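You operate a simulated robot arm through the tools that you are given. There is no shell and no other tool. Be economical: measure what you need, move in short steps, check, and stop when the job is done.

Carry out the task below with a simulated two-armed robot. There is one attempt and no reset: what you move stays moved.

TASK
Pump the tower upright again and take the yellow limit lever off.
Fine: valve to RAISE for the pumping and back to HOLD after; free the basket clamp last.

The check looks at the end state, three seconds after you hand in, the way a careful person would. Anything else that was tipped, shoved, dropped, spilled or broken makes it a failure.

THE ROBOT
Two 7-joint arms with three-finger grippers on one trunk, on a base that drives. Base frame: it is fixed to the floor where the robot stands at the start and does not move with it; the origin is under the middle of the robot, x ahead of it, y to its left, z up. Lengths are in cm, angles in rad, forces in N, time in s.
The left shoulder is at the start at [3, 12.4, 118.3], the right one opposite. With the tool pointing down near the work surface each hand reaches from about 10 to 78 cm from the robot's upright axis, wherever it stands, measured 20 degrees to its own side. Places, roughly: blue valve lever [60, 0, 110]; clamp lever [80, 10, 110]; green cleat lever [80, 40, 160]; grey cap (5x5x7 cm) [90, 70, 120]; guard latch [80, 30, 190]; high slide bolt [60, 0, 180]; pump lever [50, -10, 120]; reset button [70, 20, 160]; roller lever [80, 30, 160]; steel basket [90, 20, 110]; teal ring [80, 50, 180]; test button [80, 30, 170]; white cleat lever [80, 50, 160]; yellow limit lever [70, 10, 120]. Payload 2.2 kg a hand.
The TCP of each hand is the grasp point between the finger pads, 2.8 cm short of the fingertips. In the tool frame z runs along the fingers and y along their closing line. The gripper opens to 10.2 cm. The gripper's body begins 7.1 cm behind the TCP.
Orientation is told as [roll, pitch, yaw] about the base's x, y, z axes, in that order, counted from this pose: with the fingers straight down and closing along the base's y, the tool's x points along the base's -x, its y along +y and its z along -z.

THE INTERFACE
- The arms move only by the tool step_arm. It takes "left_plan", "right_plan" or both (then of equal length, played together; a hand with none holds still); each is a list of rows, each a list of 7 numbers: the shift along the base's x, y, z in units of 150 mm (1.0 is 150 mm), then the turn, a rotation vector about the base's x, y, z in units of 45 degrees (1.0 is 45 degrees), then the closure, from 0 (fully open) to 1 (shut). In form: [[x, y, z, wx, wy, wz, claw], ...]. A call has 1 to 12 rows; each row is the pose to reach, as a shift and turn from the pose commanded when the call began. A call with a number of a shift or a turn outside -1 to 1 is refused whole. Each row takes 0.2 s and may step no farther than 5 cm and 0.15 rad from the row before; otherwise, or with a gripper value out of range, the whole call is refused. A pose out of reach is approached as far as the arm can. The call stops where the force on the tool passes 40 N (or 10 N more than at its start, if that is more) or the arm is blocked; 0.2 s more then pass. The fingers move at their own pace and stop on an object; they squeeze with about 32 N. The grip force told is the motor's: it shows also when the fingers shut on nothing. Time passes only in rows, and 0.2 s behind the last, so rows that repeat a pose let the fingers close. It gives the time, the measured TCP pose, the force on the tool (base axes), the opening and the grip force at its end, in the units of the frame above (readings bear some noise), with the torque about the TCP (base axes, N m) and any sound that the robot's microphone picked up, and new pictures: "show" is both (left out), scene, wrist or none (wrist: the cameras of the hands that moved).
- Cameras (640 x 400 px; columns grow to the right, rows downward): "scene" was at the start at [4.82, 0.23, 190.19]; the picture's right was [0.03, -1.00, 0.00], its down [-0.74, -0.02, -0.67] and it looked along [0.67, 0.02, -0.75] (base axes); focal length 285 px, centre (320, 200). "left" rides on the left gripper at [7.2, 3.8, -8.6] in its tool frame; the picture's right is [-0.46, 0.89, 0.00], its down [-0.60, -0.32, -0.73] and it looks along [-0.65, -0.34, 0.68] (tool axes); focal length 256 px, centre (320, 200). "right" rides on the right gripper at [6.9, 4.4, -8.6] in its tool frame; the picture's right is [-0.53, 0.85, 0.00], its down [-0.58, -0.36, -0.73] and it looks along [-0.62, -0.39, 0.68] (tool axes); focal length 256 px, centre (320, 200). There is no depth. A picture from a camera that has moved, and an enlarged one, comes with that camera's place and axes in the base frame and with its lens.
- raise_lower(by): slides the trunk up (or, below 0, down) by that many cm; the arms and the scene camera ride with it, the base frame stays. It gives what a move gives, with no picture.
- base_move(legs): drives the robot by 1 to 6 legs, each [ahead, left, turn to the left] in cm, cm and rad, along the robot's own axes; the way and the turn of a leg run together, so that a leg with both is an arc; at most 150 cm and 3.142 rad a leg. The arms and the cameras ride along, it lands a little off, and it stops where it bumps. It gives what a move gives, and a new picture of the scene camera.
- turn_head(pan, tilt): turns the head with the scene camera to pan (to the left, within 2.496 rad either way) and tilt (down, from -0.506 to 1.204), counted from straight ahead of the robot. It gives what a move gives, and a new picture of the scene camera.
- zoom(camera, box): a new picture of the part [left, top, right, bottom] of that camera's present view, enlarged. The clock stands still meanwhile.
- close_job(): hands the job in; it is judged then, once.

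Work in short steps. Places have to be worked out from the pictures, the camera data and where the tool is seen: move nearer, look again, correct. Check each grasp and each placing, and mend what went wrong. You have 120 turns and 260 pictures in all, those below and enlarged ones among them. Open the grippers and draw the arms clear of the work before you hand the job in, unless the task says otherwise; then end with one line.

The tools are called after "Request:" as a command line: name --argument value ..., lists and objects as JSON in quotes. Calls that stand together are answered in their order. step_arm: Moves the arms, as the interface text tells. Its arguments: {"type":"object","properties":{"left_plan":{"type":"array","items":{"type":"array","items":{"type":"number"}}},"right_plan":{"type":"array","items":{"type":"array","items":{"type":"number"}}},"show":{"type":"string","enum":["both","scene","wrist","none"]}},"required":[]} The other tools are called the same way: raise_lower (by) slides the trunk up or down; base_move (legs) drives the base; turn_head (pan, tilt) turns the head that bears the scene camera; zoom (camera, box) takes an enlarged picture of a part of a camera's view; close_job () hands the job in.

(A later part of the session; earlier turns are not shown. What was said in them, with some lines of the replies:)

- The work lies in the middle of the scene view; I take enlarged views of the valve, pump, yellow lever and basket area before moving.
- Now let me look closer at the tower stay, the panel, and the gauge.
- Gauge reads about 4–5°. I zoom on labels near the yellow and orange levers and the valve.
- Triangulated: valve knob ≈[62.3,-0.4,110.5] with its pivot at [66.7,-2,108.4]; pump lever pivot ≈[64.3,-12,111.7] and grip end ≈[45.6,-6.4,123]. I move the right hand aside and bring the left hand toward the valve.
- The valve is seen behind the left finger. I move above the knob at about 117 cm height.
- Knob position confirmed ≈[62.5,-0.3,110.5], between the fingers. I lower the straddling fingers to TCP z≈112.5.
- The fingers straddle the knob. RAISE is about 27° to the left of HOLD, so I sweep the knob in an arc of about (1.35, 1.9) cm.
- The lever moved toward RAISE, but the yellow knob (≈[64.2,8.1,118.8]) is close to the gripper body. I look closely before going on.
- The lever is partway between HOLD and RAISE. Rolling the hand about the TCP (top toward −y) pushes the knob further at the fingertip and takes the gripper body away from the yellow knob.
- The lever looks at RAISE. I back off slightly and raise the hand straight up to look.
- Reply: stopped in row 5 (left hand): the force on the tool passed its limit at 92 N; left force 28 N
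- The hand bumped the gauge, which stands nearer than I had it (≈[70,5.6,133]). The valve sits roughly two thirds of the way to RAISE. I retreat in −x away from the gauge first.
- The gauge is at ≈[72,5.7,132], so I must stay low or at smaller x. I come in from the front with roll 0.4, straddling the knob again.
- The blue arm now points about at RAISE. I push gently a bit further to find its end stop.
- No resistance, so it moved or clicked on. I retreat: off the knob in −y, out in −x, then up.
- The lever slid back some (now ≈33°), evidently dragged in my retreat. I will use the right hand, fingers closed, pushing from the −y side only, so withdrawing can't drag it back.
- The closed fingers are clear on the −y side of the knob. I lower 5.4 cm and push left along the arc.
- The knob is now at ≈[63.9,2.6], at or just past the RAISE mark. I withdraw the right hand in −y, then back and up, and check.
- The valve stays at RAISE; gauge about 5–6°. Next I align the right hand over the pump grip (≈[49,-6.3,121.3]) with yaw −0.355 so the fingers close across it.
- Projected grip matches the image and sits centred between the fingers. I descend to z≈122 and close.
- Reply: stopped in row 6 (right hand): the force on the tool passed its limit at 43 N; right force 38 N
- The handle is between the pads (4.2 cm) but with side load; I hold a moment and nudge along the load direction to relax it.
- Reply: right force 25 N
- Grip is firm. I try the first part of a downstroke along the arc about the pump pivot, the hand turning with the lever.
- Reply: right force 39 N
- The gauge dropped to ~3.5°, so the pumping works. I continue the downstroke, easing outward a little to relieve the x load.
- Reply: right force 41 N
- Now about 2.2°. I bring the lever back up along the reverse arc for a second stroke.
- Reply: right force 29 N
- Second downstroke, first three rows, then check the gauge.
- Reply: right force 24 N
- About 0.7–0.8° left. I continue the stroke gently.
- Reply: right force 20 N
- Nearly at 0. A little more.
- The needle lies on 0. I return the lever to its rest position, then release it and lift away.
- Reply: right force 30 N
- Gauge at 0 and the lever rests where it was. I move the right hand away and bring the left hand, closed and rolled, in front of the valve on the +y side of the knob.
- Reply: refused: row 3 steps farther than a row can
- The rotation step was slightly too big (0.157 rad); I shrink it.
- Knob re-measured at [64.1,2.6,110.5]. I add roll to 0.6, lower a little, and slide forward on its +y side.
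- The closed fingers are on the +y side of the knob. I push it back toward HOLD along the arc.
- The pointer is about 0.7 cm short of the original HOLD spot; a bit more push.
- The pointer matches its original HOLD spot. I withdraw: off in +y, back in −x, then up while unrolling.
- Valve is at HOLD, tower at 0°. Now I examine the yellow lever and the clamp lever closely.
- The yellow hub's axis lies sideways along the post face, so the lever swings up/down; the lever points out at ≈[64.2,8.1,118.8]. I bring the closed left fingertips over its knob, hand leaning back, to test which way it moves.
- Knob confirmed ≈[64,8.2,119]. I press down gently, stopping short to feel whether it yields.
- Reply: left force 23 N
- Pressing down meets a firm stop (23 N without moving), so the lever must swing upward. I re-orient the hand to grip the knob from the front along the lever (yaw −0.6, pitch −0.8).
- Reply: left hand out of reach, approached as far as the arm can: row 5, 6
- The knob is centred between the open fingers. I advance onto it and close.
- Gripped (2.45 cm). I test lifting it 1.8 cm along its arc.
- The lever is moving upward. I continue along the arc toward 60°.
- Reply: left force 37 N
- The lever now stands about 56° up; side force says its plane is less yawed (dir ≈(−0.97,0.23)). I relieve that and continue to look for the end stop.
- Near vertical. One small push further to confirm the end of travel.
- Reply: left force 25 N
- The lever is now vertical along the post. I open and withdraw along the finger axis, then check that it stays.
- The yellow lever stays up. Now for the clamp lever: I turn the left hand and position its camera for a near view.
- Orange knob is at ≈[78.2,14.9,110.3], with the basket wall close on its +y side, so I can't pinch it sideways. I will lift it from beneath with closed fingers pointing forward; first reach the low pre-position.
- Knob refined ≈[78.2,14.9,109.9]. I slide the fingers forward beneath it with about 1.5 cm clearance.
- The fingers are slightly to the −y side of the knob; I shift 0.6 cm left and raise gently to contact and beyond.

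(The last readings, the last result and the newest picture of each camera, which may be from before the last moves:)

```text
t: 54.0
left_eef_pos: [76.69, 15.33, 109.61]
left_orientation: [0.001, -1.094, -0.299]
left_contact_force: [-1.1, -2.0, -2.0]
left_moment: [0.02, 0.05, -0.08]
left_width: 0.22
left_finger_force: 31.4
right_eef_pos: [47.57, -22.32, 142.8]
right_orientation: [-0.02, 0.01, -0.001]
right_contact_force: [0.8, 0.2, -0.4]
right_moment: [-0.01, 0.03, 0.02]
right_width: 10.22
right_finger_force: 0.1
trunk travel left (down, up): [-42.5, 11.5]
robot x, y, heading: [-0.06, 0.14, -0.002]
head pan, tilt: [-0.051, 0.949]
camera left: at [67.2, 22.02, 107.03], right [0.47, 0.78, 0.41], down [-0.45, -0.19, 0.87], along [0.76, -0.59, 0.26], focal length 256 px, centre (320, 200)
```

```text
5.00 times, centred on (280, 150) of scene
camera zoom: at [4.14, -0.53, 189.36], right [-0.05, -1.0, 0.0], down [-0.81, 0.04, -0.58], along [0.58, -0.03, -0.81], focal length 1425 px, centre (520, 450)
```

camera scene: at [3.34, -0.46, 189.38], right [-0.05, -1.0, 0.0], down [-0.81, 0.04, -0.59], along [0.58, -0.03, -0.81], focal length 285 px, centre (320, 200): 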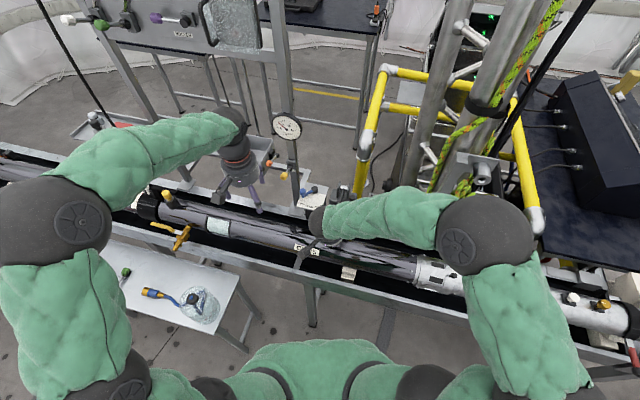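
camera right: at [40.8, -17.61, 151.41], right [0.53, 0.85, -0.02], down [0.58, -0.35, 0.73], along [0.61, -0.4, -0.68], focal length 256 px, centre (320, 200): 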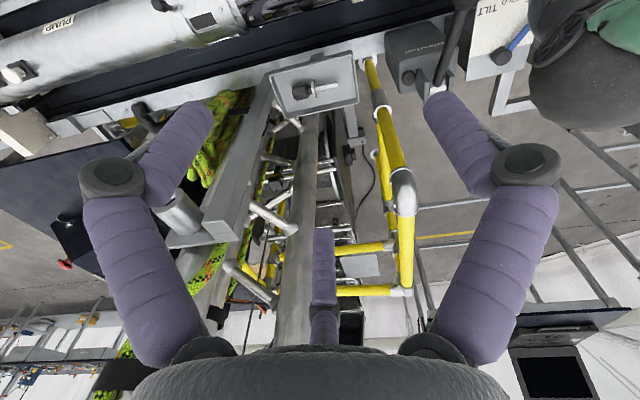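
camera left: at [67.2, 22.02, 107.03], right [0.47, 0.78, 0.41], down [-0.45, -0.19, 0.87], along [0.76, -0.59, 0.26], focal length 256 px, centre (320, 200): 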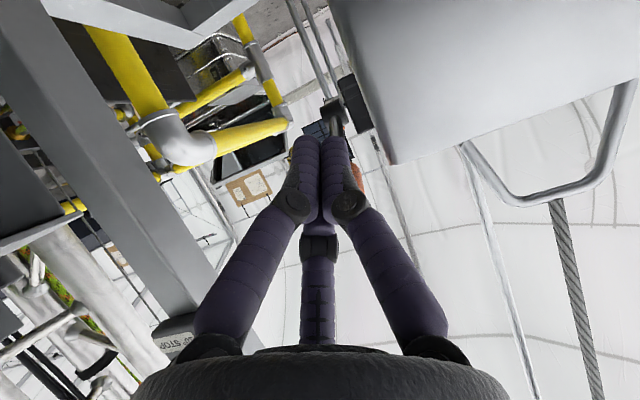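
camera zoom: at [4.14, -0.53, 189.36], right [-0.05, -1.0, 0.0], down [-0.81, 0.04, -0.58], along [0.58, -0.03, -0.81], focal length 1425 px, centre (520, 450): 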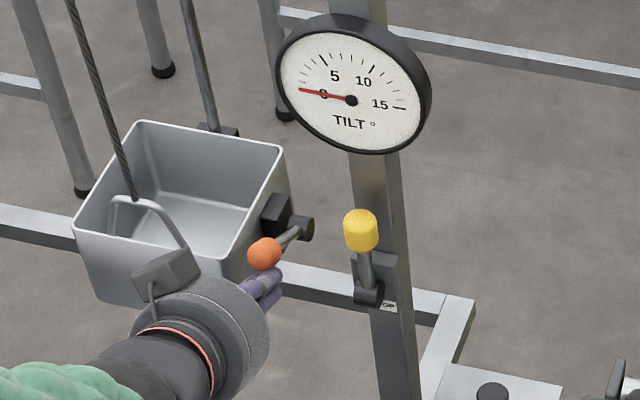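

The clamp lever is rising easily. I continue lifting along the arc, with a little forward motion.

Request:
step_arm --left_plan '[[0.02, -0.005, 0.05, 0, 0, 0, 1], [0.045, -0.012, 0.1, 0, 0, 0, 1], [0.075, -0.02, 0.14, 0, 0, 0, 1], [0.11, -0.03, 0.17, 0, 0, 0, 1]]' --show "wrist"

Request:
zoom --camera "scene" --box '[240, 110, 320, 190]'

```text
t: 55.0
left_eef_pos: [78.35, 14.81, 112.07]
left_orientation: [0.002, -1.096, -0.299]
left_contact_force: [-2.0, -0.3, -0.7]
left_moment: [0.03, 0.03, -0.01]
left_width: 0.19
left_finger_force: 31.6
right_eef_pos: [47.67, -22.27, 142.87]
right_orientation: [-0.02, 0.012, -0.002]
right_contact_force: [0.2, 0.5, 0.0]
right_moment: [0.05, 0.02, 0.03]
right_width: 10.2
right_finger_force: 0.0
trunk travel left (down, up): [-42.5, 11.5]
robot x, y, heading: [-0.24, -0.66, -0.005]
head pan, tilt: [-0.051, 0.949]
camera left: at [68.93, 21.58, 109.55], right [0.46, 0.78, 0.41], down [-0.45, -0.19, 0.87], along [0.76, -0.59, 0.26], focal length 256 px, centre (320, 200)
```

left: 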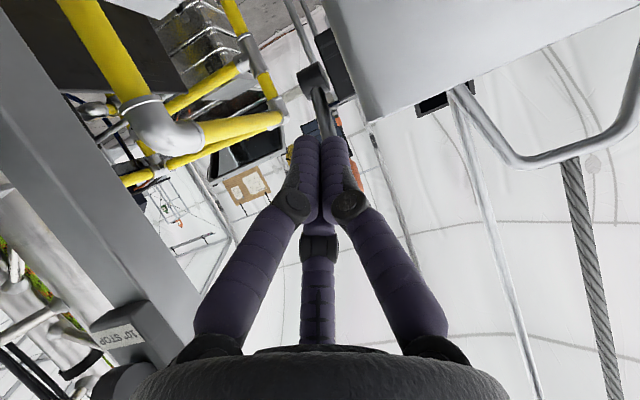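

```text
5.00 times, centred on (280, 150) of scene
camera zoom: at [4.1, -0.51, 189.37], right [-0.05, -1.0, 0.0], down [-0.81, 0.04, -0.58], along [0.58, -0.03, -0.81], focal length 1425 px, centre (520, 450)
```

zoom: 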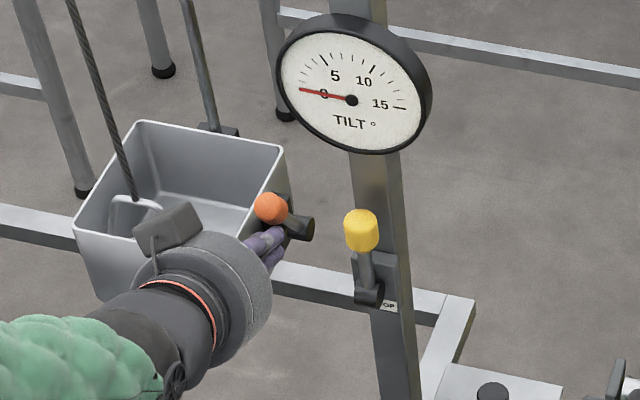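

Lever about 55° up, little force. I push it on, mostly forward, toward upright.

Request:
step_arm --left_plan '[[0.035, -0.01, 0.025, 0, 0, 0, 1], [0.07, -0.02, 0.045, 0, 0, 0, 1], [0.105, -0.03, 0.06, 0, 0, 0, 1], [0.14, -0.04, 0.07, 0, 0, 0, 1]]' --show "wrist"

Request:
zoom --camera "scene" --box '[240, 110, 320, 190]'

```text
t: 56.0
left_eef_pos: [80.52, 14.21, 112.96]
left_orientation: [0.0, -1.095, -0.298]
left_contact_force: [-0.2, -0.1, -0.6]
left_moment: [0.02, -0.01, 0.04]
left_width: 0.19
left_finger_force: 31.6
right_eef_pos: [47.59, -22.27, 142.79]
right_orientation: [-0.02, 0.01, -0.001]
right_contact_force: [1.0, -0.1, -0.6]
right_moment: [-0.03, -0.03, 0.0]
right_width: 10.2
right_finger_force: 0.1
trunk travel left (down, up): [-42.5, 11.5]
robot x, y, heading: [-0.01, 0.06, -0.003]
head pan, tilt: [-0.051, 0.949]
camera left: at [71.12, 21.04, 110.49], right [0.46, 0.78, 0.41], down [-0.45, -0.19, 0.87], along [0.76, -0.59, 0.26], focal length 256 px, centre (320, 200)
```

left: 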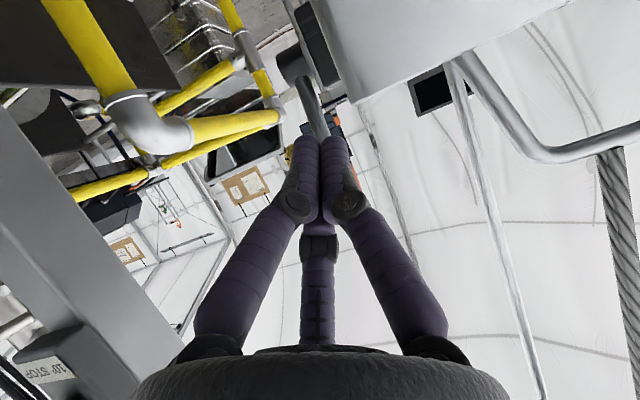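

```text
5.00 times, centred on (280, 150) of scene
camera zoom: at [4.15, -0.49, 189.36], right [-0.05, -1.0, 0.0], down [-0.81, 0.04, -0.58], along [0.58, -0.03, -0.81], focal length 1425 px, centre (520, 450)
```

zoom: 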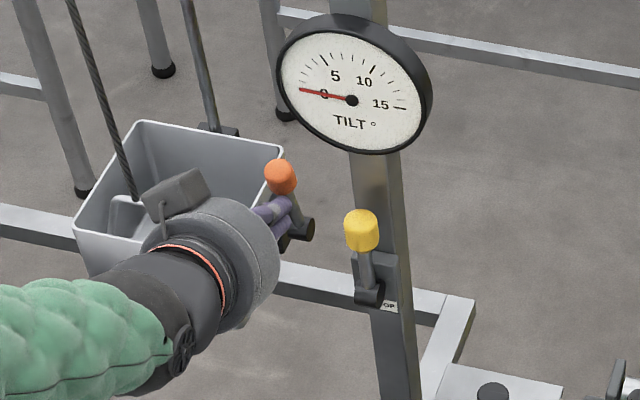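

Nearly upright. One more small nudge forward.

Request:
step_arm --left_plan '[[0.03, -0.01, 0.0, 0, 0, 0, 1], [0.065, -0.02, 0.0, 0, 0, 0, 1], [0.065, -0.02, 0.0, 0, 0, 0, 1]]' --show "none"

Request:
zoom --camera "scene" --box '[240, 110, 320, 190]'

```text
t: 56.9
left_eef_pos: [81.59, 13.91, 113.04]
left_orientation: [0.0, -1.096, -0.301]
left_contact_force: [-0.1, -0.5, -0.4]
left_moment: [0.0, -0.01, -0.02]
left_width: 0.21
left_finger_force: 31.9
right_eef_pos: [47.47, -22.35, 142.78]
right_orientation: [-0.02, 0.011, -0.003]
right_contact_force: [0.4, -0.2, 0.3]
right_moment: [0.01, 0.01, 0.03]
right_width: 10.19
right_finger_force: 0.1
trunk travel left (down, up): [-42.5, 11.5]
robot x, y, heading: [-0.17, -0.24, -0.009]
head pan, tilt: [-0.051, 0.949]
```

```text
5.00 times, centred on (280, 150) of scene
camera zoom: at [4.12, -0.49, 189.37], right [-0.05, -1.0, 0.0], down [-0.81, 0.04, -0.58], along [0.58, -0.03, -0.81], focal length 1425 px, centre (520, 450)
```

zoom: 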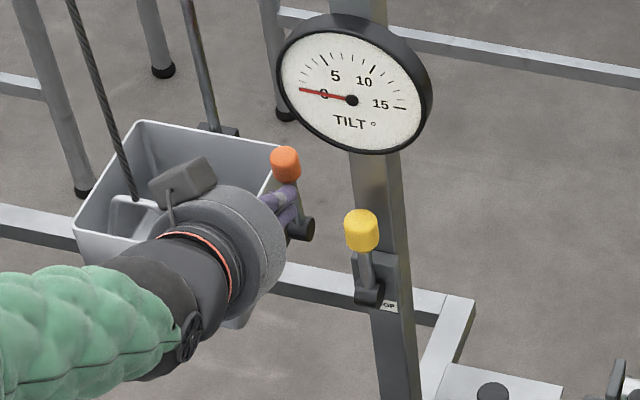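

The clamp lever is upright like the yellow one. I draw the hand straight back and look at the result.

Request:
step_arm --left_plan '[[-0.1, 0.03, 0.0, 0, 0, 0, 1], [-0.3, 0.09, 0.0, 0, 0, 0, 1], [-0.55, 0.15, 0.05, 0, 0, 0, 1], [-0.8, 0.2, 0.15, 0, 0, 0, 1], [-1.0, 0.25, 0.35, 0, 0, 0, 0.7]]' --show "wrist"

Request:
zoom --camera "scene" --box '[240, 110, 320, 190]'

Request:
zoom --camera "left" --box '[240, 20, 480, 220]'

```text
t: 58.0
left_eef_pos: [66.3, 17.39, 118.53]
left_orientation: [0.0, -1.097, -0.3]
left_contact_force: [0.3, 0.1, 0.0]
left_moment: [0.01, -0.04, 0.02]
left_width: 3.07
left_finger_force: 0.1
right_eef_pos: [47.5, -22.22, 142.84]
right_orientation: [-0.021, 0.007, -0.001]
right_contact_force: [0.2, -0.4, -0.2]
right_moment: [0.01, -0.01, -0.01]
right_width: 10.19
right_finger_force: 0.0
trunk travel left (down, up): [-42.5, 11.5]
robot x, y, heading: [-0.15, 0.12, -0.003]
head pan, tilt: [-0.051, 0.949]
camera left: at [56.92, 24.28, 116.04], right [0.46, 0.78, 0.41], down [-0.45, -0.19, 0.87], along [0.76, -0.59, 0.26], focal length 256 px, centre (320, 200)
```

left: 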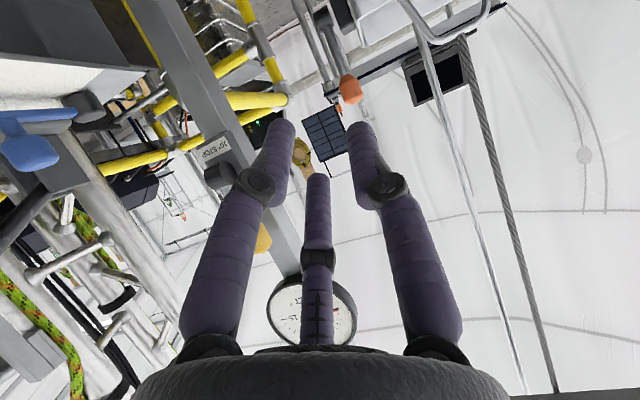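

```text
5.00 times, centred on (280, 150) of scene
camera zoom: at [3.87, -0.5, 189.37], right [-0.05, -1.0, 0.0], down [-0.81, 0.04, -0.58], along [0.58, -0.03, -0.81], focal length 1425 px, centre (520, 450)
```

zoom: 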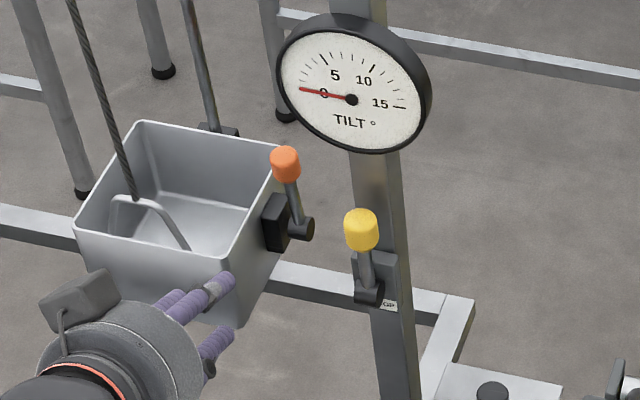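

```text
2.00 times, centred on (360, 120) of left
camera zoom: at [56.92, 24.28, 116.04], right [0.46, 0.78, 0.41], down [-0.45, -0.19, 0.87], along [0.76, -0.59, 0.26], focal length 512 px, centre (240, 360)
```

zoom: 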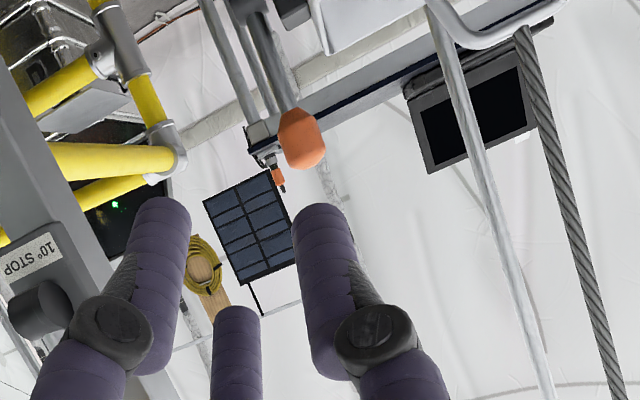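

Both levers stand up and the gauge still reads 0. To make sure the yellow lever is fully over, I nudge its knob once from the front with closed fingers.

Request:
step_arm --left_plan '[[-0.2, -0.05, 0.15, 0, 0, 0, 1], [-0.38, -0.15, 0.3, 0, 0, 0, 1], [-0.42, -0.35, 0.42, 0, 0, 0, 1], [-0.4, -0.58, 0.45, 0, 0, 0, 1], [-0.31, -0.58, 0.45, 0, 0, 0, 1], [-0.31, -0.58, 0.45, 0, 0, 0, 1]]' --show "wrist"

Request:
zoom --camera "scene" --box '[250, 110, 350, 210]'

```text
t: 59.5
left_eef_pos: [61.78, 8.88, 125.13]
left_orientation: [0.003, -1.095, -0.3]
left_contact_force: [0.3, -0.7, 0.4]
left_moment: [0.03, 0.0, 0.01]
left_width: 0.23
left_finger_force: 31.3
right_eef_pos: [47.59, -22.23, 142.81]
right_orientation: [-0.017, 0.012, -0.001]
right_contact_force: [-0.3, -0.3, 0.6]
right_moment: [-0.01, -0.02, -0.04]
right_width: 10.2
right_finger_force: 0.0
trunk travel left (down, up): [-42.5, 11.5]
robot x, y, heading: [-0.26, -0.5, -0.007]
head pan, tilt: [-0.051, 0.949]
camera left: at [52.38, 15.58, 122.69], right [0.46, 0.78, 0.41], down [-0.45, -0.19, 0.87], along [0.76, -0.59, 0.26], focal length 256 px, centre (320, 200)
```

left: 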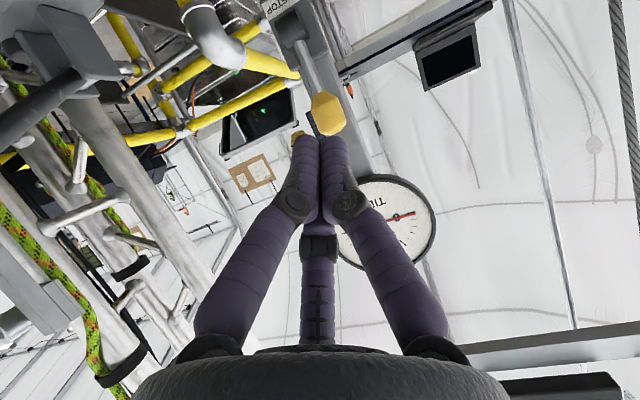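

```text
4.00 times, centred on (300, 160) of scene
camera zoom: at [4.03, -0.53, 189.37], right [-0.05, -1.0, 0.0], down [-0.81, 0.04, -0.58], along [0.58, -0.03, -0.81], focal length 1140 px, centre (400, 360)
```

zoom: 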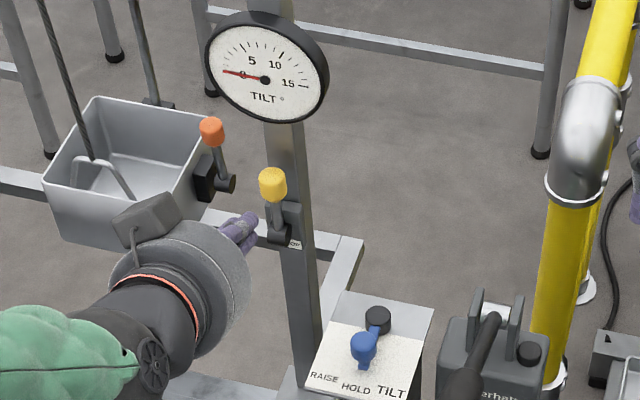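

The knob is measured at ≈[70,6.3,122.4], already past vertical like the clamp lever, so no nudge is needed. I draw the left hand clear and open both grippers.

Request:
step_arm --left_plan '[[-0.25, 0.1, 0.1, 0.02, 0.13, 0.05, 0.6], [-0.5, 0.25, 0.2, 0.04, 0.26, 0.1, 0.3], [-0.7, 0.45, 0.3, 0.06, 0.39, 0.15, 0], [-0.8, 0.65, 0.45, 0.08, 0.52, 0.2, 0], [-0.85, 0.85, 0.6, 0.1, 0.65, 0.25, 0], [-0.85, 0.95, 0.8, 0.12, 0.78, 0.3, 0]]' --show "none"

Request:
turn_head --pan -0.05 --tilt 0.75

Request:
zoom --camera "scene" --box '[240, 130, 400, 270]'

```text
t: 60.9
left_eef_pos: [49.31, 22.8, 137.15]
left_orientation: [-0.011, -0.475, -0.05]
left_contact_force: [0.5, -0.6, 0.1]
left_moment: [0.04, 0.03, 0.04]
left_width: 10.18
left_finger_force: 0.1
right_eef_pos: [47.71, -22.46, 142.66]
right_orientation: [-0.018, 0.01, -0.001]
right_contact_force: [-0.4, -0.3, 0.8]
right_moment: [0.02, -0.01, 0.0]
right_width: 10.2
right_finger_force: 0.3
trunk travel left (down, up): [-42.5, 11.5]
robot x, y, heading: [-0.41, -0.13, -0.003]
head pan, tilt: [-0.051, 0.949]
```

```text
t: 61.6
left_eef_pos: [49.19, 22.99, 137.32]
left_orientation: [-0.009, -0.479, -0.05]
left_contact_force: [-0.3, 0.0, 0.5]
left_moment: [0.01, 0.01, -0.02]
left_width: 10.19
left_finger_force: 0.0
right_eef_pos: [47.63, -22.25, 142.82]
right_orientation: [-0.017, 0.011, -0.003]
right_contact_force: [0.1, 0.2, -0.3]
right_moment: [-0.02, -0.03, 0.0]
right_width: 10.21
right_finger_force: 0.2
trunk travel left (down, up): [-42.5, 11.5]
robot x, y, heading: [-0.18, -0.1, -0.006]
head pan, tilt: [-0.051, 0.75]
camera scene: at [5.07, -0.51, 190.92], right [-0.05, -1.0, 0.0], down [-0.68, 0.04, -0.73], along [0.73, -0.04, -0.68], focal length 285 px, centre (320, 200)
```

scene: 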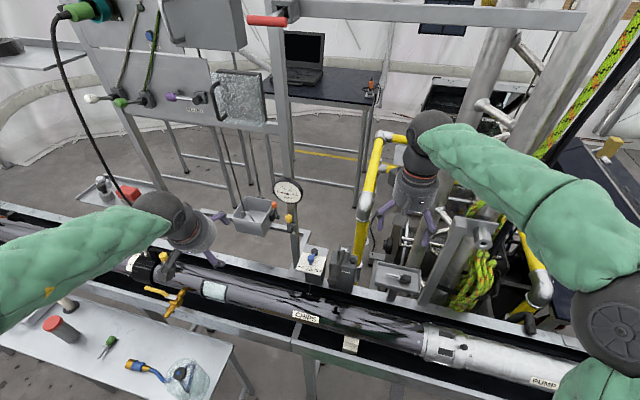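

```text
2.86 times, centred on (320, 200) of scene
camera zoom: at [5.07, -0.51, 190.92], right [-0.05, -1.0, 0.0], down [-0.68, 0.04, -0.73], along [0.73, -0.04, -0.68], focal length 814 px, centre (320, 200)
```

zoom: 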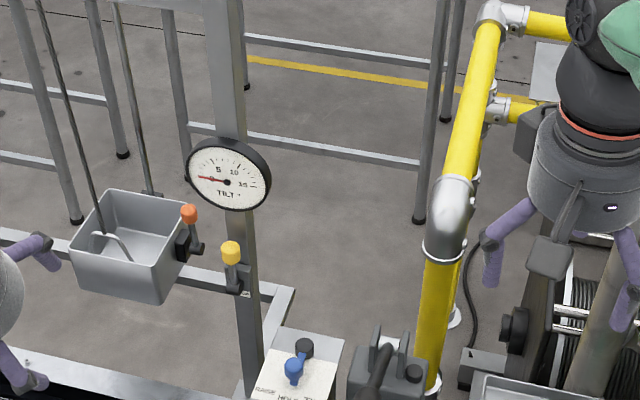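

All looks settled: tilt 0, both levers up. One last check of the valve pointer.

Request:
zoom --camera "scene" --box '[285, 225, 365, 295]'

Request:
zoom --camera "scene" --box '[265, 165, 315, 205]'

```text
5.71 times, centred on (325, 260) of scene
camera zoom: at [5.07, -0.51, 190.92], right [-0.05, -1.0, 0.0], down [-0.68, 0.04, -0.73], along [0.73, -0.04, -0.68], focal length 1628 px, centre (291, -143)
```

zoom: 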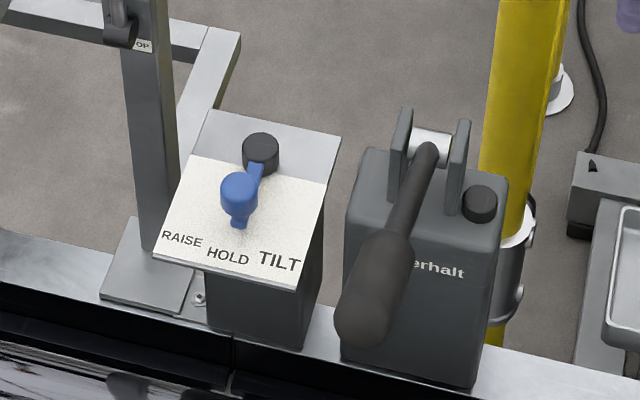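

```text
10.00 times, centred on (290, 185) of scene
camera zoom: at [5.07, -0.51, 190.92], right [-0.05, -1.0, 0.0], down [-0.68, 0.04, -0.73], along [0.73, -0.04, -0.68], focal length 2849 px, centre (620, 350)
```

zoom: 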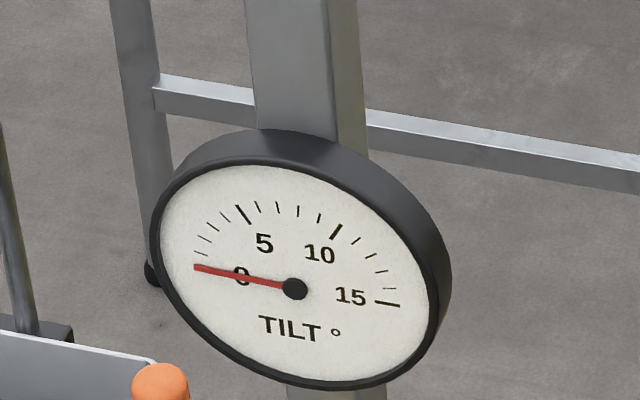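

The pointer is in line with HOLD, the needle on 0, both levers are up and the arms are clear. I hand the job in.

Request:
close_job

```text
The job is handed in.
```

I pumped the tower upright (the gauge reads 0°) with the valve at RAISE and set it back to HOLD. I then swung the yellow 10° STOP lever up and freed the basket clamp last. Early on, the left hand bumped the tilt gauge with about 92 N; nothing looked moved afterwards. I took "up" as off for both levers, since neither has a marked off position.
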